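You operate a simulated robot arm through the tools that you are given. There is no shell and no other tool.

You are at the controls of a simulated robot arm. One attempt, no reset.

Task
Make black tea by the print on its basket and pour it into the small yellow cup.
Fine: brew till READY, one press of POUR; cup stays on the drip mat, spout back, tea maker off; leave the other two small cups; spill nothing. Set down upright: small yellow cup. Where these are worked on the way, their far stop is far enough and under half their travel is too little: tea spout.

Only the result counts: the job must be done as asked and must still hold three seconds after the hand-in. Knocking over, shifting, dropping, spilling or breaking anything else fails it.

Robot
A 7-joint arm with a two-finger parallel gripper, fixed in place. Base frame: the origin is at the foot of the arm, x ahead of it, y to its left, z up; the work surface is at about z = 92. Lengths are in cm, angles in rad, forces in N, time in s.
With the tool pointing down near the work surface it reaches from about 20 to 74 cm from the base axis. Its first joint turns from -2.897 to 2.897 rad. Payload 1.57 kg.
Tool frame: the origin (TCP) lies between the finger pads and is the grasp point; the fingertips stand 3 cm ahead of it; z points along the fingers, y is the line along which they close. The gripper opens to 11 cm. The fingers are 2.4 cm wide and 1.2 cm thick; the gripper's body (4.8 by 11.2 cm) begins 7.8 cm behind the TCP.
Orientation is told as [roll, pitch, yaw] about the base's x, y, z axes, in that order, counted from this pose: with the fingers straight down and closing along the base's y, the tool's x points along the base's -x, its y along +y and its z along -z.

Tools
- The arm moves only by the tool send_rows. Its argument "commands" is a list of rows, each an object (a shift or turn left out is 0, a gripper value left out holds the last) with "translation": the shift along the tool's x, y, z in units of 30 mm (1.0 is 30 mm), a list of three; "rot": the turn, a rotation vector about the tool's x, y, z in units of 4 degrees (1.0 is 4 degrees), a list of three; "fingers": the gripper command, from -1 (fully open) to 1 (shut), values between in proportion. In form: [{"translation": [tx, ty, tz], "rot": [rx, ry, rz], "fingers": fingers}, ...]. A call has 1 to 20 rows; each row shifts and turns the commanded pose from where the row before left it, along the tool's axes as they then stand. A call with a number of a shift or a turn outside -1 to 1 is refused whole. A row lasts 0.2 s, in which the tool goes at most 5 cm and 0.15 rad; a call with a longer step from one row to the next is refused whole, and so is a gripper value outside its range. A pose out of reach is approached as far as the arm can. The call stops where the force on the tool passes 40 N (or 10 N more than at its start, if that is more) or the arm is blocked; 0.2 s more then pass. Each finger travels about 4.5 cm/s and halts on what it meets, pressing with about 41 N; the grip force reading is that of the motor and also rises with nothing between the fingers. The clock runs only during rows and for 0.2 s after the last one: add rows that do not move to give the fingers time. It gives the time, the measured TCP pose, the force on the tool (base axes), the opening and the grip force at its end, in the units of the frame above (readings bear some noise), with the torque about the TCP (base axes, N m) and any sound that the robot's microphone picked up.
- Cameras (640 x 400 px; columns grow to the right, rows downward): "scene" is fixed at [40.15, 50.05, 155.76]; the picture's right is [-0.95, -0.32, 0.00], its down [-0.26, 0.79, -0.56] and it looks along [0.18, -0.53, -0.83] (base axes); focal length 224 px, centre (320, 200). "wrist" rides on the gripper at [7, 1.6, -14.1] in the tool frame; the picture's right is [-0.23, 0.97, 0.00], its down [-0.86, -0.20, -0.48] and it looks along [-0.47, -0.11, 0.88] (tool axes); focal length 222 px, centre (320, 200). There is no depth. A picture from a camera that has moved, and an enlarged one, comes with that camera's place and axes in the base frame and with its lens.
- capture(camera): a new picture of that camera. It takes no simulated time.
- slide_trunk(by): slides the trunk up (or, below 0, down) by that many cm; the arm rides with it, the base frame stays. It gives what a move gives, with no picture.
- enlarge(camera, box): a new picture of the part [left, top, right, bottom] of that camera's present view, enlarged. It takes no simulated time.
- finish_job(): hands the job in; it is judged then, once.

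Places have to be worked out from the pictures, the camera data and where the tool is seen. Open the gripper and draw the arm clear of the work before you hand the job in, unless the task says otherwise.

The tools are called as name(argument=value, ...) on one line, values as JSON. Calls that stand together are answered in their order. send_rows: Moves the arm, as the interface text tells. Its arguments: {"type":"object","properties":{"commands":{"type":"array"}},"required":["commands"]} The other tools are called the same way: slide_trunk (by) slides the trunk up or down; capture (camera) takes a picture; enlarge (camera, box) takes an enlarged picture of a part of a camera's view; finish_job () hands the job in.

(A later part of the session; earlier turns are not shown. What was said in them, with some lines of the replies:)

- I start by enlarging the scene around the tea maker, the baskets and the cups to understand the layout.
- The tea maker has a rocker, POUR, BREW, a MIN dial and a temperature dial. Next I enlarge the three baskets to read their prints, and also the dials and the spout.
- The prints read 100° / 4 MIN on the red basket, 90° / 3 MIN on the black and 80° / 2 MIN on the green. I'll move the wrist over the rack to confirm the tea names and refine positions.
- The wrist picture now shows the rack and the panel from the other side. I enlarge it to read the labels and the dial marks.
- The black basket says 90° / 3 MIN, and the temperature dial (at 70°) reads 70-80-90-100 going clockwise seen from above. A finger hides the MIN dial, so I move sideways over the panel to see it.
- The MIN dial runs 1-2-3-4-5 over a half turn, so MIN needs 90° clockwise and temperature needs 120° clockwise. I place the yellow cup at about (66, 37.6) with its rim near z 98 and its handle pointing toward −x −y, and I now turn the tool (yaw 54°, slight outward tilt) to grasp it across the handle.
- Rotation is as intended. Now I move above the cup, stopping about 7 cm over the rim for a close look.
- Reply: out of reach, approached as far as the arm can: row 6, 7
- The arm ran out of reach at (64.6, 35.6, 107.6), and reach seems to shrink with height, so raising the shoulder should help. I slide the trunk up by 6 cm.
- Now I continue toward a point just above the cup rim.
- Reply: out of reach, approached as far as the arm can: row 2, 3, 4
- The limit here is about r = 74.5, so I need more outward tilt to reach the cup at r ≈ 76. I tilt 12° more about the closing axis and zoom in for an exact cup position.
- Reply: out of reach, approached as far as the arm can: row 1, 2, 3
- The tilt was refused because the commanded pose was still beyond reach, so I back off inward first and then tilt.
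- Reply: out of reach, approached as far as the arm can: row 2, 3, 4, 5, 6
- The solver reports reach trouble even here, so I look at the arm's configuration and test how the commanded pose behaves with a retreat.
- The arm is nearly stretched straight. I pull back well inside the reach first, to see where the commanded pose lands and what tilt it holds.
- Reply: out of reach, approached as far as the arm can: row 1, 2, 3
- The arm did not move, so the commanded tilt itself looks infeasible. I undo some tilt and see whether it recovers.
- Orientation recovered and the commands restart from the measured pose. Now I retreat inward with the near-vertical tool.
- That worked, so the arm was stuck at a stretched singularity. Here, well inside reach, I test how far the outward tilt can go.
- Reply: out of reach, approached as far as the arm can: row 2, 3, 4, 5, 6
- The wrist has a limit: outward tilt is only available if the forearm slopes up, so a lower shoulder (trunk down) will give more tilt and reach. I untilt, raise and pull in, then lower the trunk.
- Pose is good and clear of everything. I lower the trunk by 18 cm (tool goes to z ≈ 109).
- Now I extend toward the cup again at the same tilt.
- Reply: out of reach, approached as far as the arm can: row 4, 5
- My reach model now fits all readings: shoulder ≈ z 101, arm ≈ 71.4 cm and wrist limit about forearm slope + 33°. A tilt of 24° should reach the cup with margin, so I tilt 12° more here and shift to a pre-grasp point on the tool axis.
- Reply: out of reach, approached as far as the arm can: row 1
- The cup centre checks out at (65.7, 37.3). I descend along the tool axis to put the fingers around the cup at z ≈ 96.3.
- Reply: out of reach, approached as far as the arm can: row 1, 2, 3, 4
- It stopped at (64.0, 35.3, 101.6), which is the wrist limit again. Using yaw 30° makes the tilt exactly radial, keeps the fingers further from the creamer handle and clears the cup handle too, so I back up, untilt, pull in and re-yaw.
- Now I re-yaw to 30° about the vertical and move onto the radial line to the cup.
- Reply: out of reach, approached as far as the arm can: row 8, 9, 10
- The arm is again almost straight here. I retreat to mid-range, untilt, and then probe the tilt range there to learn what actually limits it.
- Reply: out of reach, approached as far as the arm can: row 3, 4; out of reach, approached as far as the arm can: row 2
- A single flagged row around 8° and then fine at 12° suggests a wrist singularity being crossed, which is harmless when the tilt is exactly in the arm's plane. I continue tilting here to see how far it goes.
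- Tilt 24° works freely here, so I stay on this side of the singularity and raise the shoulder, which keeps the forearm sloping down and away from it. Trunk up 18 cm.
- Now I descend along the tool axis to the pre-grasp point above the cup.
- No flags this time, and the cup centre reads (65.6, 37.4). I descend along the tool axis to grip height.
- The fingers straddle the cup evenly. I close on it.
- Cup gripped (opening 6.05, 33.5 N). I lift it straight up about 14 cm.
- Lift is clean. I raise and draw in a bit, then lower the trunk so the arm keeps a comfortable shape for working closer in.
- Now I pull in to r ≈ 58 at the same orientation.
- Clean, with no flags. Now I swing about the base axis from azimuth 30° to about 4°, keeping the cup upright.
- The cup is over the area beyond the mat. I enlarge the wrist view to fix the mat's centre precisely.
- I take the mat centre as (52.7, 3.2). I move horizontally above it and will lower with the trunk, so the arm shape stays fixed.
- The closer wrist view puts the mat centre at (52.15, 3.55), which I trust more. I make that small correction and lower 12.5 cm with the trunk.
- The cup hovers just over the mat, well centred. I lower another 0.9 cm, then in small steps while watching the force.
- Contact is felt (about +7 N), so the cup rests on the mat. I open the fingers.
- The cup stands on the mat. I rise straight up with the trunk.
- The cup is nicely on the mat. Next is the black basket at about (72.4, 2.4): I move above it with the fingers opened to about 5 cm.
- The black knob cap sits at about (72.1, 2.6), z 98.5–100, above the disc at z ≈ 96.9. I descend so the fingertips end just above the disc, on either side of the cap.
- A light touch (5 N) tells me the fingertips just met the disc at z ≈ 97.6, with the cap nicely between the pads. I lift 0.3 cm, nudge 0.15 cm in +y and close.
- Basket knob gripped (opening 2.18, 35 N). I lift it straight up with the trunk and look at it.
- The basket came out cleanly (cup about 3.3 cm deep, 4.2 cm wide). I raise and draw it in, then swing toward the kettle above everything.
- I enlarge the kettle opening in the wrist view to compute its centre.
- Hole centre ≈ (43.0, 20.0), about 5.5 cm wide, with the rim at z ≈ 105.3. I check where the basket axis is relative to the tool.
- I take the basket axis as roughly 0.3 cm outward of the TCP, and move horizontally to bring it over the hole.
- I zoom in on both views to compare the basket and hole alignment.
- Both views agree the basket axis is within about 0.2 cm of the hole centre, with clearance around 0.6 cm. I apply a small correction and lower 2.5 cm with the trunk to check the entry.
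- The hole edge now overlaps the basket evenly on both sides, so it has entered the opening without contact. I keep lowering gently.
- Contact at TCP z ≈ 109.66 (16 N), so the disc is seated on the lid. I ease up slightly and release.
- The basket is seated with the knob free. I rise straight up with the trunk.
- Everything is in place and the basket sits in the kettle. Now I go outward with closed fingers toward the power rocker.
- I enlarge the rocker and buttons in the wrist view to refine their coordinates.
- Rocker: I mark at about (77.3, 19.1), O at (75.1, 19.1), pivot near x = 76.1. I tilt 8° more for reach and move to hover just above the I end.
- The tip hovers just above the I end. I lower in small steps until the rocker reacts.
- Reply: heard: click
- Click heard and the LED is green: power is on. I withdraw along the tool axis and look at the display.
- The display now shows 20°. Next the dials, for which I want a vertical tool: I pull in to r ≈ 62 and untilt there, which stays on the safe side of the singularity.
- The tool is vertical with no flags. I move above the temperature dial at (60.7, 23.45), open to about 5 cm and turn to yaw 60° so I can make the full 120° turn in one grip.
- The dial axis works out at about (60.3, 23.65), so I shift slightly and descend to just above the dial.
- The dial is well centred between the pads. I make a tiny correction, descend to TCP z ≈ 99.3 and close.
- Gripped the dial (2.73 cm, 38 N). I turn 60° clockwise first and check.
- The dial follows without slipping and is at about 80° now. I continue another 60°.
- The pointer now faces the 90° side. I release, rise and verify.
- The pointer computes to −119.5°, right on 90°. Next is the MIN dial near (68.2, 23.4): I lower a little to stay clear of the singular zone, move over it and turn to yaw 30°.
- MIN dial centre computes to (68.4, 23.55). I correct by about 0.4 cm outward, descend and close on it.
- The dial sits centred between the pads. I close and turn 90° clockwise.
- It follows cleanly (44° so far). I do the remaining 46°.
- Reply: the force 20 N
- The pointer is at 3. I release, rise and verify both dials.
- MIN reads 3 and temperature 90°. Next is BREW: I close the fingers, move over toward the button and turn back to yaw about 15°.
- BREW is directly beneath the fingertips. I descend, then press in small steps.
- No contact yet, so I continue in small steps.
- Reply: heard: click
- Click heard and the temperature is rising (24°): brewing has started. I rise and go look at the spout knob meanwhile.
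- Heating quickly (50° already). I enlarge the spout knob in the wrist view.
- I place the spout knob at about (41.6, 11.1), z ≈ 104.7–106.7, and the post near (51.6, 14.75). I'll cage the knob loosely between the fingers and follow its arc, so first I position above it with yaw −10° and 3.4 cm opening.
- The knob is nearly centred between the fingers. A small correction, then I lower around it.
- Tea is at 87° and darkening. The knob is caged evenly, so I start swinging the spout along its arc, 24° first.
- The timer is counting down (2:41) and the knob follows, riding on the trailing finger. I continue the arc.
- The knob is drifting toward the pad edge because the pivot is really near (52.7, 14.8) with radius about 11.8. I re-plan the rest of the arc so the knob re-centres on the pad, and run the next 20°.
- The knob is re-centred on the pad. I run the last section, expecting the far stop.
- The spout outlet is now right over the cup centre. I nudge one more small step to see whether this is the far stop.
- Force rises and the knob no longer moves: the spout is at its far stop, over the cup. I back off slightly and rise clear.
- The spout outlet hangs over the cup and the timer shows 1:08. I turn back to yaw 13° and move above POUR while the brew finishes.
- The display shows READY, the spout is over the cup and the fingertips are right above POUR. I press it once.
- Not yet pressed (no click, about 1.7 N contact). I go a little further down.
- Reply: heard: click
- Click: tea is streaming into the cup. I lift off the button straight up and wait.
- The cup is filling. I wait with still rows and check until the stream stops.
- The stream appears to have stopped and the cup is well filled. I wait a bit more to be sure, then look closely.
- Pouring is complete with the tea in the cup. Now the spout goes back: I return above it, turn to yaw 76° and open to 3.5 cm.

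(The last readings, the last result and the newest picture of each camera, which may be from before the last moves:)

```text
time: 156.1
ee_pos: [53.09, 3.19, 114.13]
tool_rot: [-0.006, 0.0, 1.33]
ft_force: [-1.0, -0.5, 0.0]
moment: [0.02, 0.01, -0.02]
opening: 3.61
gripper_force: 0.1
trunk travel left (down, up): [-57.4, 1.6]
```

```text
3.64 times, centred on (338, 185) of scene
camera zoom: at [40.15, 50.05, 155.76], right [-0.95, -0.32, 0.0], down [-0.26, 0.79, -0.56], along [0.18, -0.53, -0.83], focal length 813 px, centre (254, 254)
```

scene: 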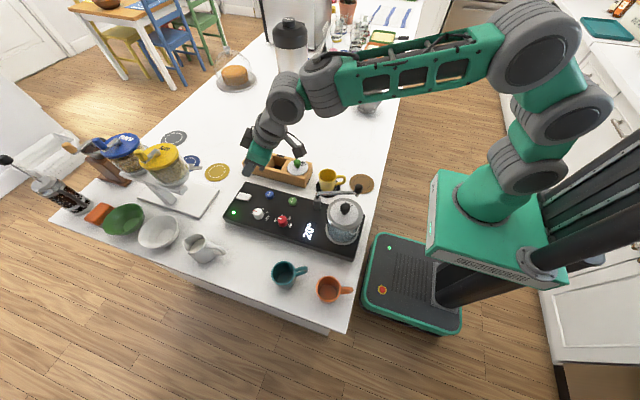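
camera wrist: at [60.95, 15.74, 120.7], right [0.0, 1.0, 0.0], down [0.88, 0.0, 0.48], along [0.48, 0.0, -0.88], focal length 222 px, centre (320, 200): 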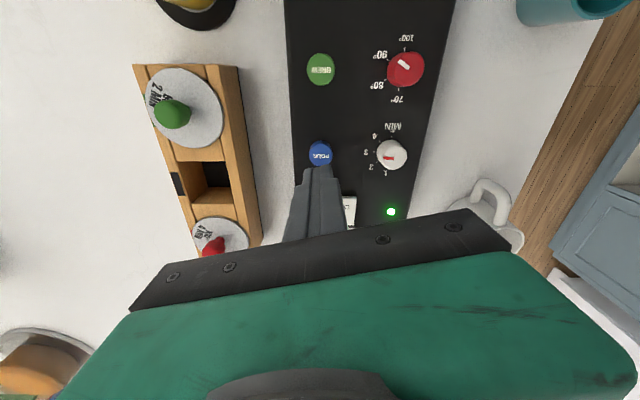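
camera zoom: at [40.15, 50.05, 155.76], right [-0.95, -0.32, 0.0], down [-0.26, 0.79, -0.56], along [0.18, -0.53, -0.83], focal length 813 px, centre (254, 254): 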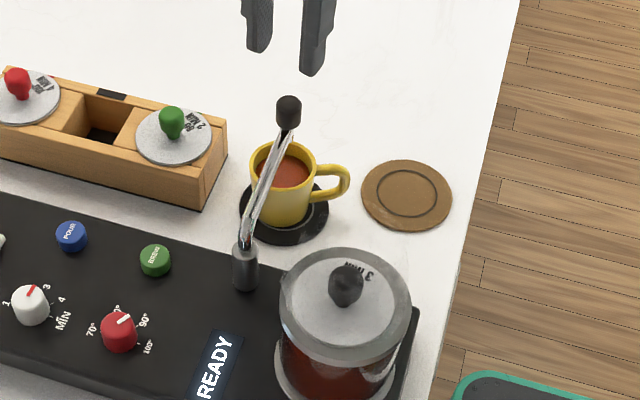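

The knob is at (52.2, 3.45), 0.67 cm off along the closing direction. I centre on it and lower around it.

send_rows(commands=[{"translation": [0, 0.22, 0]}, {"translation": [0, 0, 0.8]}, {"translation": [0, 0, 0.8]}, {"translation": [0, 0, 0.53]}, {}])

enlarge(camera="wrist", box=[240, 110, 400, 210])

```text
time: 157.3
ee_pos: [52.59, 3.32, 107.85]
tool_rot: [-0.007, 0.001, 1.329]
ft_force: [0.2, 0.4, 0.9]
moment: [-0.02, -0.04, 0.02]
opening: 3.6
gripper_force: 0.0
trunk travel left (down, up): [-57.4, 1.6]
```

```text
4.00 times, centred on (320, 160) of wrist
camera zoom: at [49.05, -2.99, 121.71], right [-0.89, 0.45, -0.01], down [0.4, 0.78, 0.48], along [0.22, 0.43, -0.88], focal length 888 px, centre (320, 360)
```

zoom: 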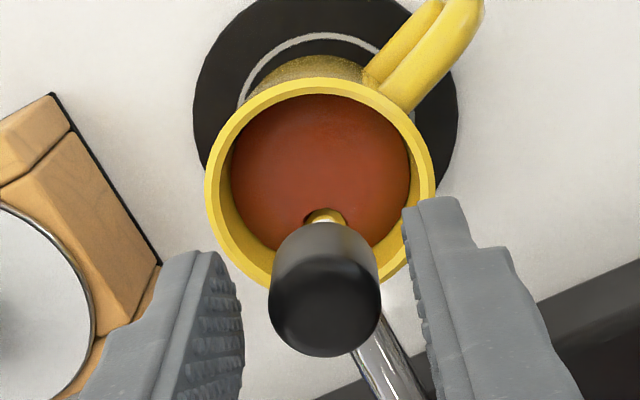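

Centred. I start the return swing: take up the slack, then follow the arc clockwise, 24° first.

send_rows(commands=[{"translation": [0, 0.18, 0]}, {"translation": [0.043, 0.256, 0], "rot": [0, 0, 1]}, {"translation": [0.043, 0.256, 0], "rot": [0, 0, 1]}, {"translation": [0.043, 0.256, 0], "rot": [0, 0, 1]}, {"translation": [0.043, 0.256, 0], "rot": [0, 0, 1]}, {"translation": [0.043, 0.256, 0], "rot": [0, 0, 1]}, {"translation": [0.043, 0.256, 0], "rot": [0, 0, 1]}, {}])

enlarge(camera="wrist", box=[240, 110, 400, 210])

enlarge(camera="scene", box=[290, 130, 386, 240])

```text
time: 159.1
ee_pos: [47.55, 4.6, 107.64]
tool_rot: [-0.006, -0.004, 0.91]
ft_force: [0.6, -1.1, 0.2]
moment: [-0.03, -0.01, 0.04]
opening: 3.57
gripper_force: 0.0
trunk travel left (down, up): [-57.4, 1.6]
```

```text
4.00 times, centred on (320, 160) of wrist
camera zoom: at [41.69, 0.16, 121.62], right [-0.63, 0.78, 0.0], down [0.68, 0.55, 0.48], along [0.38, 0.3, -0.88], focal length 888 px, centre (320, 360)
```

zoom: 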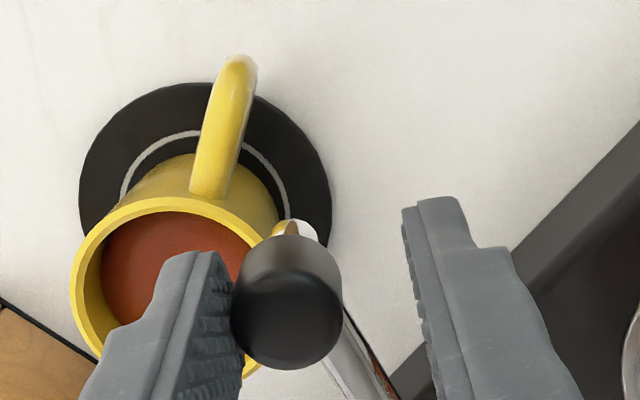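

```text
3.64 times, centred on (338, 185) of scene
camera zoom: at [40.15, 50.05, 155.76], right [-0.95, -0.32, 0.0], down [-0.26, 0.79, -0.56], along [0.18, -0.53, -0.83], focal length 813 px, centre (254, 254)
```

zoom: 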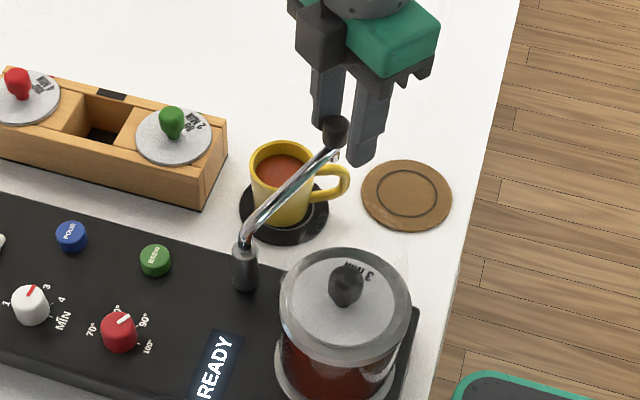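

Works well. I narrow the opening to 2.7 cm, so the outer finger keeps clear of the kettle lid at the end, and continue.

send_rows(commands=[{"fingers": 0.5}, {}, {"translation": [0.053, 0.257, 0], "rot": [0, 0, 1]}, {"translation": [0.053, 0.257, 0], "rot": [0, 0, 1]}, {"translation": [0.053, 0.257, 0], "rot": [0, 0, 1]}, {"translation": [0.053, 0.257, 0], "rot": [0, 0, 1]}, {"translation": [0.053, 0.257, 0], "rot": [0, 0, 1]}, {"translation": [0.053, 0.257, 0], "rot": [0, 0, 1]}, {"translation": [0.053, 0.257, 0], "rot": [0, 0, 1]}, {}])

enlarge(camera="wrist", box=[240, 110, 400, 210])

enlarge(camera="scene", box=[290, 130, 386, 240])

```text
time: 161.3
ee_pos: [43.16, 7.95, 107.73]
tool_rot: [-0.004, -0.006, 0.42]
ft_force: [0.9, 0.1, -1.4]
moment: [0.03, -0.02, -0.04]
opening: 2.74
gripper_force: 0.1
trunk travel left (down, up): [-57.4, 1.6]
```

```text
4.00 times, centred on (320, 160) of wrist
camera zoom: at [35.95, 6.59, 121.55], right [-0.19, 0.98, 0.0], down [0.86, 0.17, 0.48], along [0.48, 0.09, -0.88], focal length 888 px, centre (320, 360)
```

zoom: 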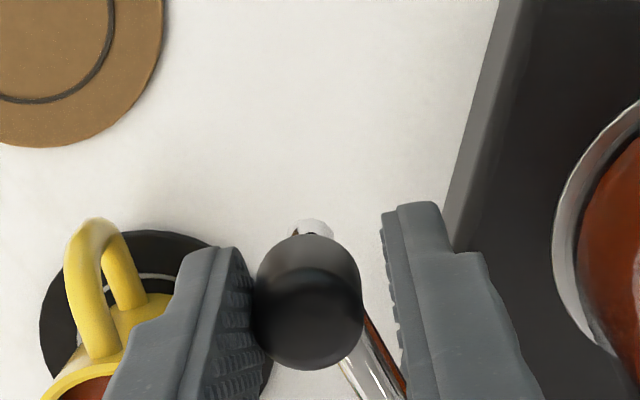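

```text
3.64 times, centred on (338, 185) of scene
camera zoom: at [40.15, 50.05, 155.76], right [-0.95, -0.32, 0.0], down [-0.26, 0.79, -0.56], along [0.18, -0.53, -0.83], focal length 813 px, centre (254, 254)
```

zoom: 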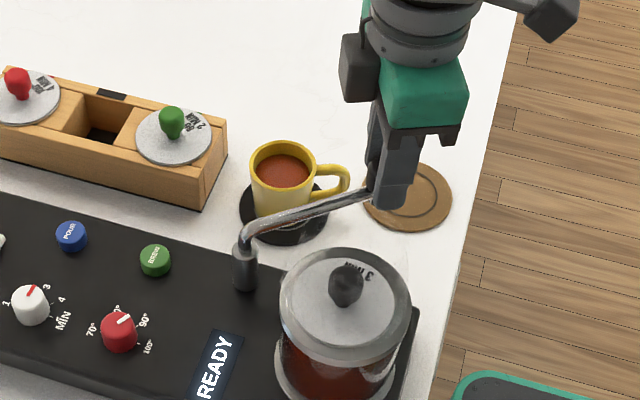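

Nearly there. I do the last part toward the start position.

send_rows(commands=[{"translation": [0.053, 0.257, 0], "rot": [0, 0, 1]}, {"translation": [0.053, 0.257, 0], "rot": [0, 0, 1]}, {"translation": [0.053, 0.257, 0], "rot": [0, 0, 1]}, {"translation": [0.053, 0.257, 0], "rot": [0, 0, 1]}, {}])

enlarge(camera="wrist", box=[240, 110, 400, 210])

enlarge(camera="scene", box=[290, 130, 386, 240])

```text
time: 162.5
ee_pos: [41.63, 10.79, 107.69]
tool_rot: [-0.002, -0.005, 0.141]
ft_force: [0.8, -0.2, 0.8]
moment: [0.03, -0.02, 0.0]
opening: 2.77
gripper_force: 0.2
trunk travel left (down, up): [-57.4, 1.6]
```

```text
4.00 times, centred on (320, 160) of wrist
camera zoom: at [34.22, 11.46, 121.61], right [0.09, 1.0, 0.0], down [0.87, -0.08, 0.48], along [0.48, -0.04, -0.88], focal length 888 px, centre (320, 360)
```

zoom: 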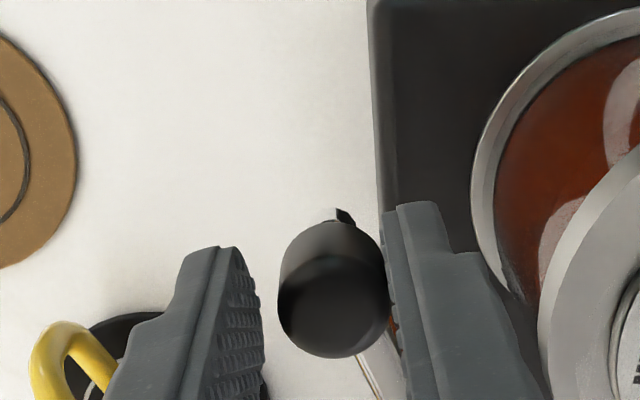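

```text
3.64 times, centred on (338, 185) of scene
camera zoom: at [40.15, 50.05, 155.76], right [-0.95, -0.32, 0.0], down [-0.26, 0.79, -0.56], along [0.18, -0.53, -0.83], focal length 813 px, centre (254, 254)
```

zoom: 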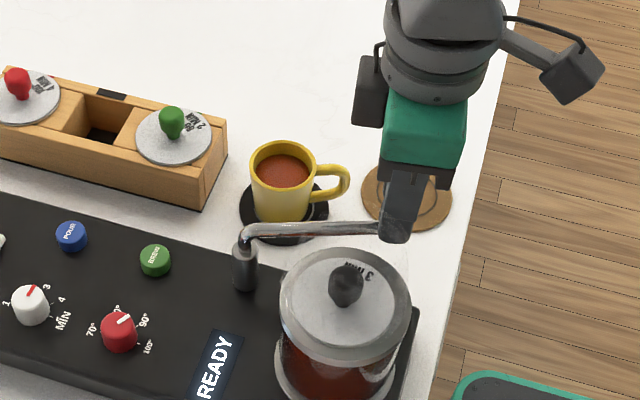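

The knob is back at its start spot (41.2, 11.1). I push gently 0.5 cm more to confirm it's against the home stop.

send_rows(commands=[{"translation": [0.01, 0.12, 0]}, {"translation": [0.01, 0.07, 0]}, {}])

enlarge(camera="wrist", box=[240, 110, 400, 210])

```text
time: 163.3
ee_pos: [41.44, 11.3, 107.68]
tool_rot: [-0.004, -0.005, 0.142]
ft_force: [0.1, -0.6, 0.0]
moment: [0.03, -0.01, 0.0]
opening: 2.74
gripper_force: 0.2
trunk travel left (down, up): [-57.4, 1.6]
```

```text
4.00 times, centred on (320, 160) of wrist
camera zoom: at [34.07, 11.96, 121.59], right [0.09, 1.0, 0.0], down [0.87, -0.08, 0.48], along [0.48, -0.04, -0.88], focal length 888 px, centre (320, 360)
```

zoom: 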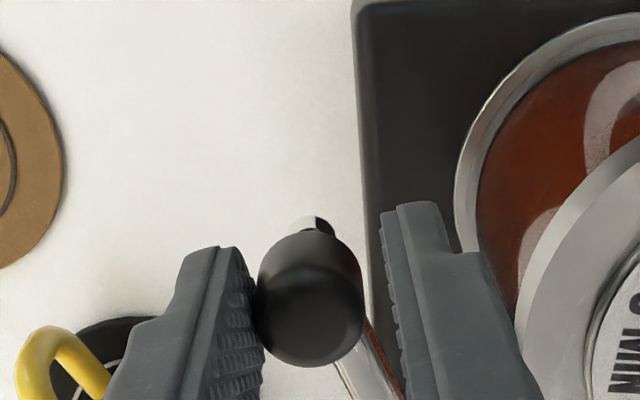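

send_rows(commands=[{"translation": [0.01, 0.1, 0]}, {}])

```text
time: 163.9
ee_pos: [41.39, 11.51, 107.63]
tool_rot: [-0.002, -0.008, 0.142]
ft_force: [1.7, -4.6, 2.0]
moment: [-0.09, -0.02, 0.02]
opening: 3.16
gripper_force: 2.3
trunk travel left (down, up): [-57.4, 1.6]
```

The home stop is confirmed (force, finger pushed open slightly). I back off, rise, close the fingers and head back toward the rocker.

send_rows(commands=[{"translation": [0, -0.12, 0]}, {"translation": [0, 0, -0.7]}, {"translation": [0, 0, -0.9]}, {"translation": [0, 0, -0.6], "fingers": 1}, {"rot": [0, 0, -0.7]}, {"rot": [0, 0, -0.71]}, {}])

capture(camera="scene")

enlarge(camera="scene", box=[230, 140, 390, 260])

```text
time: 165.5
ee_pos: [41.48, 11.25, 114.4]
tool_rot: [-0.004, -0.005, 0.242]
ft_force: [-0.4, -0.2, 1.1]
moment: [-0.01, 0.0, 0.02]
opening: 0.01
gripper_force: 20.8
trunk travel left (down, up): [-57.4, 1.6]
```

```text
taken
```

scene: 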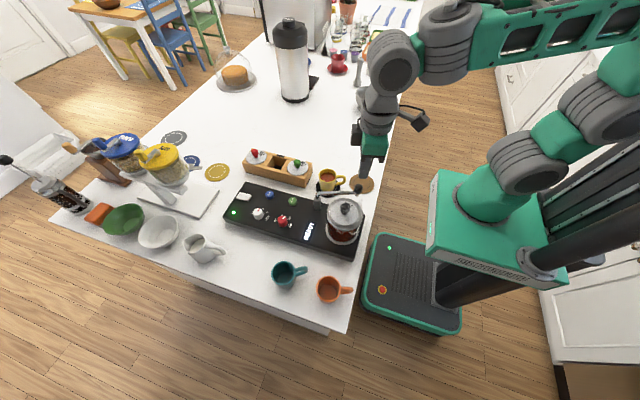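

```text
3.33 times, centred on (310, 200) of scene
camera zoom: at [40.15, 50.05, 155.76], right [-0.95, -0.32, 0.0], down [-0.26, 0.79, -0.56], along [0.18, -0.53, -0.83], focal length 746 px, centre (353, 200)
```

zoom: 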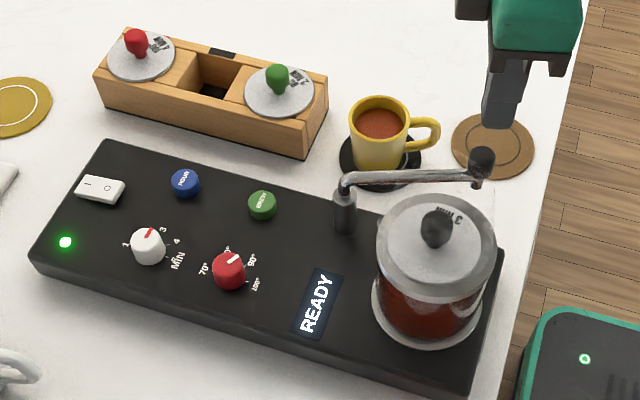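

The spout is home and the cup is full on the mat. Now toward the rocker: I move to mid-range, then tilt 32° as before.

send_rows(commands=[{"translation": [-0.893, -0.04, 0.1]}, {"translation": [-0.893, -0.04, 0.1]}, {"translation": [-0.893, -0.04, 0.176]}, {"translation": [-0.893, -0.04, 0.176]}, {"translation": [-0.893, -0.04, 0.176]}, {"translation": [-0.893, -0.04, 0.25]}, {"translation": [-0.893, -0.04, 0.25]}, {"rot": [0, -1, 0]}, {"rot": [0, -1, 0]}, {"rot": [0, -1, 0]}, {"rot": [0, -1, 0]}, {"rot": [0, -1, 0]}, {"rot": [0, -1, 0]}, {"rot": [0, -1, 0]}, {"rot": [0, -1, 0]}, {}])

```text
time: 168.9
ee_pos: [59.8, 14.81, 110.7]
tool_rot: [-0.003, -0.565, 0.243]
ft_force: [0.5, 0.1, 0.8]
moment: [0.01, -0.02, -0.01]
opening: 0.01
gripper_force: 21.4
trunk travel left (down, up): [-57.4, 1.6]
```

Tilt reached without flags. I move to hover over the O end of the rocker.

send_rows(commands=[{"translation": [-0.445, 0.033, 0.841]}, {"translation": [-0.445, 0.033, 0.841]}, {"translation": [-0.445, 0.033, 0.841]}, {"translation": [-0.445, 0.033, 0.841]}, {"translation": [-0.445, 0.033, 0.841]}, {"translation": [-0.445, 0.033, 0.841]}, {}])

enlarge(camera="wrist", box=[270, 80, 400, 190])

enlarge(camera="scene", box=[215, 165, 311, 225])

```text
time: 170.5
ee_pos: [74.11, 19.03, 102.28]
tool_rot: [-0.004, -0.565, 0.244]
ft_force: [0.0, 0.2, 0.4]
moment: [0.01, 0.05, 0.01]
opening: 0.0
gripper_force: 21.3
trunk travel left (down, up): [-57.4, 1.6]
```

```text
3.64 times, centred on (335, 135) of wrist
camera zoom: at [60.59, 17.36, 110.27], right [-0.05, 0.99, 0.12], down [0.5, -0.08, 0.86], along [0.86, 0.1, -0.49], focal length 808 px, centre (266, 436)
```

zoom: 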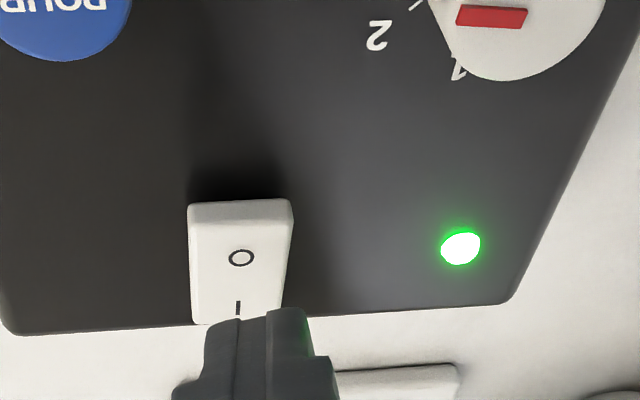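

```text
6.67 times, centred on (263, 195) of scene
camera zoom: at [40.15, 50.05, 155.76], right [-0.95, -0.32, 0.0], down [-0.26, 0.79, -0.56], along [0.18, -0.53, -0.83], focal length 1491 px, centre (700, 233)
```

zoom: 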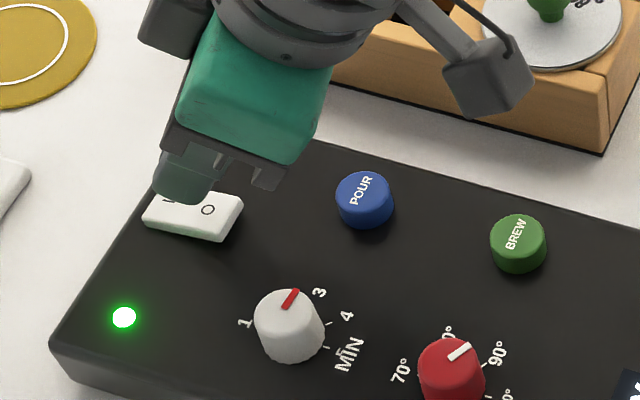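

The contact corner is aligned with the O end (x ≈ 74.7). I lower in small steps until the click.

send_rows(commands=[{"translation": [0.116, 0, 0.183]}, {"translation": [0.116, 0, 0.183]}, {"translation": [0.0535, 0, 0.0845]}, {"translation": [0.0535, 0, 0.0845]}, {}])

enlarge(camera="scene", box=[215, 165, 345, 250])

```text
time: 171.7
ee_pos: [74.13, 18.81, 100.3]
tool_rot: [-0.003, -0.563, 0.242]
ft_force: [0.2, -1.1, -0.4]
moment: [0.01, 0.0, 0.0]
opening: 0.01
gripper_force: 21.4
trunk travel left (down, up): [-57.4, 1.6]
heard: click
```

```text
4.71 times, centred on (280, 208) of scene
camera zoom: at [40.15, 50.05, 155.76], right [-0.95, -0.32, 0.0], down [-0.26, 0.79, -0.56], along [0.18, -0.53, -0.83], focal length 1052 px, centre (508, 165)
```

zoom: 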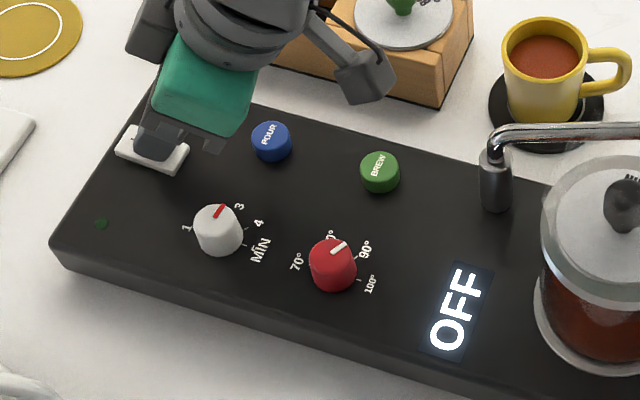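

Click: LED out and the display shows OFF. I withdraw upward and clear of the work.

send_rows(commands=[{"translation": [-0.1, 0, -0.16]}, {"translation": [-0.3, 0, -0.6]}, {"translation": [0, 0, -0.9]}, {"translation": [0, 0, -0.9]}, {"translation": [0, 0, -0.9]}, {"translation": [0.3, 0, -0.7]}, {"translation": [0.6, 0, -0.7]}, {"translation": [0.6, 0, -0.7]}, {"translation": [0.5, 0, -0.7]}, {}])

capture(camera="scene")

enlarge(camera="scene", box=[215, 140, 385, 270])

```text
time: 173.9
ee_pos: [60.5, 15.59, 113.7]
tool_rot: [-0.003, -0.563, 0.243]
ft_force: [0.2, 0.4, 0.3]
moment: [-0.01, -0.03, 0.0]
opening: 0.0
gripper_force: 20.7
trunk travel left (down, up): [-57.4, 1.6]
```

```text
taken
```

scene: 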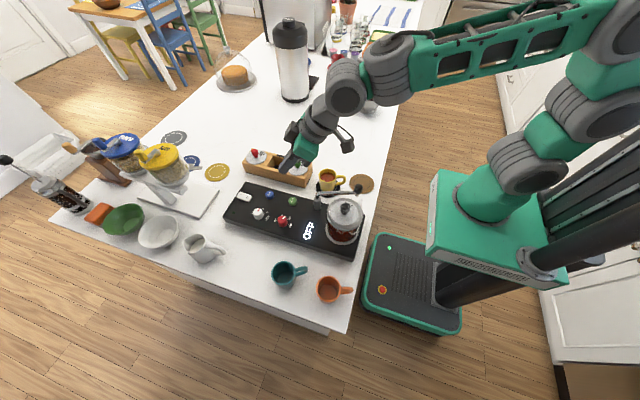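

```text
3.08 times, centred on (300, 205) of scene
camera zoom: at [40.15, 50.05, 155.76], right [-0.95, -0.32, 0.0], down [-0.26, 0.79, -0.56], along [0.18, -0.53, -0.83], focal length 688 px, centre (382, 185)
```

zoom: 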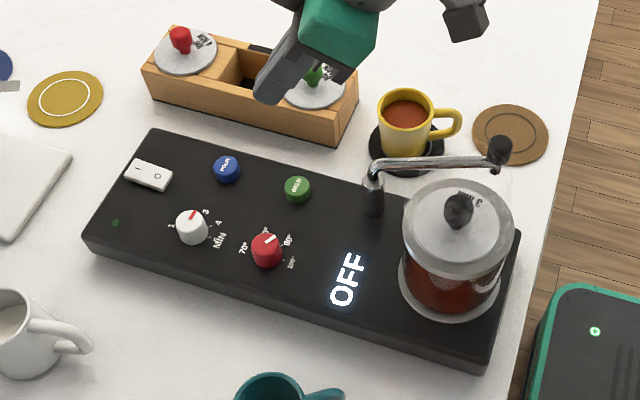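

Everything is in its place: OFF, spout home, tea in the yellow cup on the mat. I raise and draw the arm back and open the gripper.

send_rows(commands=[{"translation": [0.133, -0.028, -0.87]}, {"translation": [0.133, -0.028, -0.87]}, {"translation": [0.133, -0.028, -0.87]}, {"translation": [0.133, -0.028, -0.87]}, {"translation": [0.133, -0.028, -0.87], "fingers": -1}, {"translation": [0.133, -0.028, -0.87]}, {"translation": [0.7, 0, -0.5]}, {"translation": [0.7, 0, -0.5]}, {"translation": [0.7, 0, -0.5]}, {}, {}, {}, {}, {}])

capture(camera="scene")

enlarge(camera="scene", box=[215, 140, 385, 270])

enlarge(camera="scene", box=[310, 150, 374, 200])

```text
time: 176.9
ee_pos: [42.99, 10.97, 125.91]
tool_rot: [-0.003, -0.563, 0.244]
ft_force: [0.8, -0.7, 0.4]
moment: [0.03, -0.01, -0.04]
opening: 10.97
gripper_force: 0.0
trunk travel left (down, up): [-57.4, 1.6]
```

```text
taken
```

scene: 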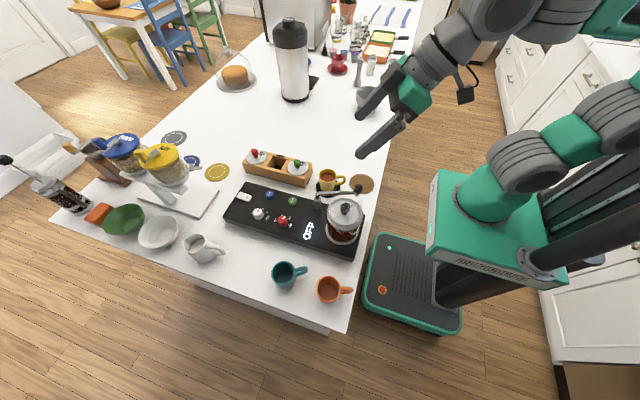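

```text
3.08 times, centred on (300, 205) of scene
camera zoom: at [40.15, 50.05, 155.76], right [-0.95, -0.32, 0.0], down [-0.26, 0.79, -0.56], along [0.18, -0.53, -0.83], focal length 688 px, centre (382, 185)
```

zoom: 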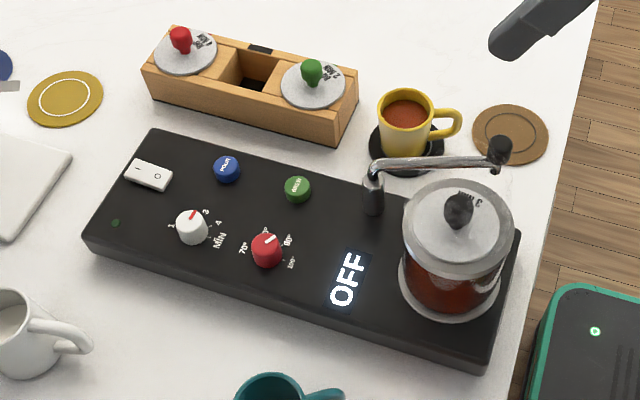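

```text
8.00 times, centred on (342, 175) of scene
camera zoom: at [40.15, 50.05, 155.76], right [-0.95, -0.32, 0.0], down [-0.26, 0.79, -0.56], along [0.18, -0.53, -0.83], focal length 1789 px, centre (144, 400)
```

zoom: 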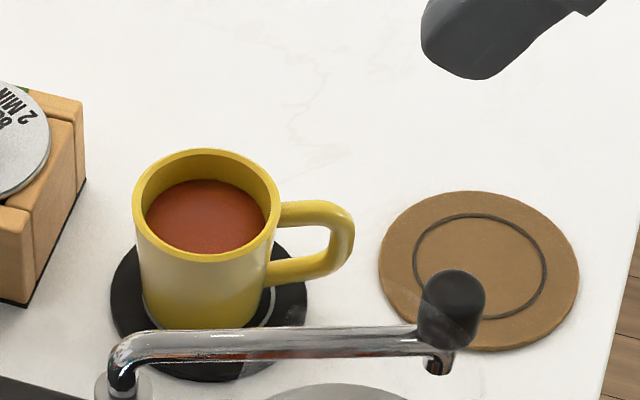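

The tea is in the yellow cup on the drip mat, the spout is back at its stop and the tea maker is OFF. The teal and orange cups were not touched, nothing is spilled, and the gripper is open and clear. I hand the job in.

finish_job()

```text
The job is handed in.
```

The black tea is made and in the small yellow cup, which stands upright on the black mat by the spout. I took that one as the drip mat because it is the only mat the spout reaches. The job is handed in; I haven't seen the judge's verdict.

- **Brew:** I used the black-knobbed basket, which is printed 90° / 3 MIN. Nothing I could read names the tea, so I took the black knob to mean black tea. I set both dials to match and pressed BREW once; the display reached READY.
- **Pour:** The spout was at its far stop over the cup. I pressed POUR once, and the stream stopped on its own with the cup well filled.
- **After:** The spout is back against its home stop and the tea maker is off, with the display showing OFF.
- **Everything else:** The teal and orange cups were not touched, and I saw no spill. The black basket is still in the kettle, since the task did not ask for it back in the rack. The gripper is open and the arm is clear.
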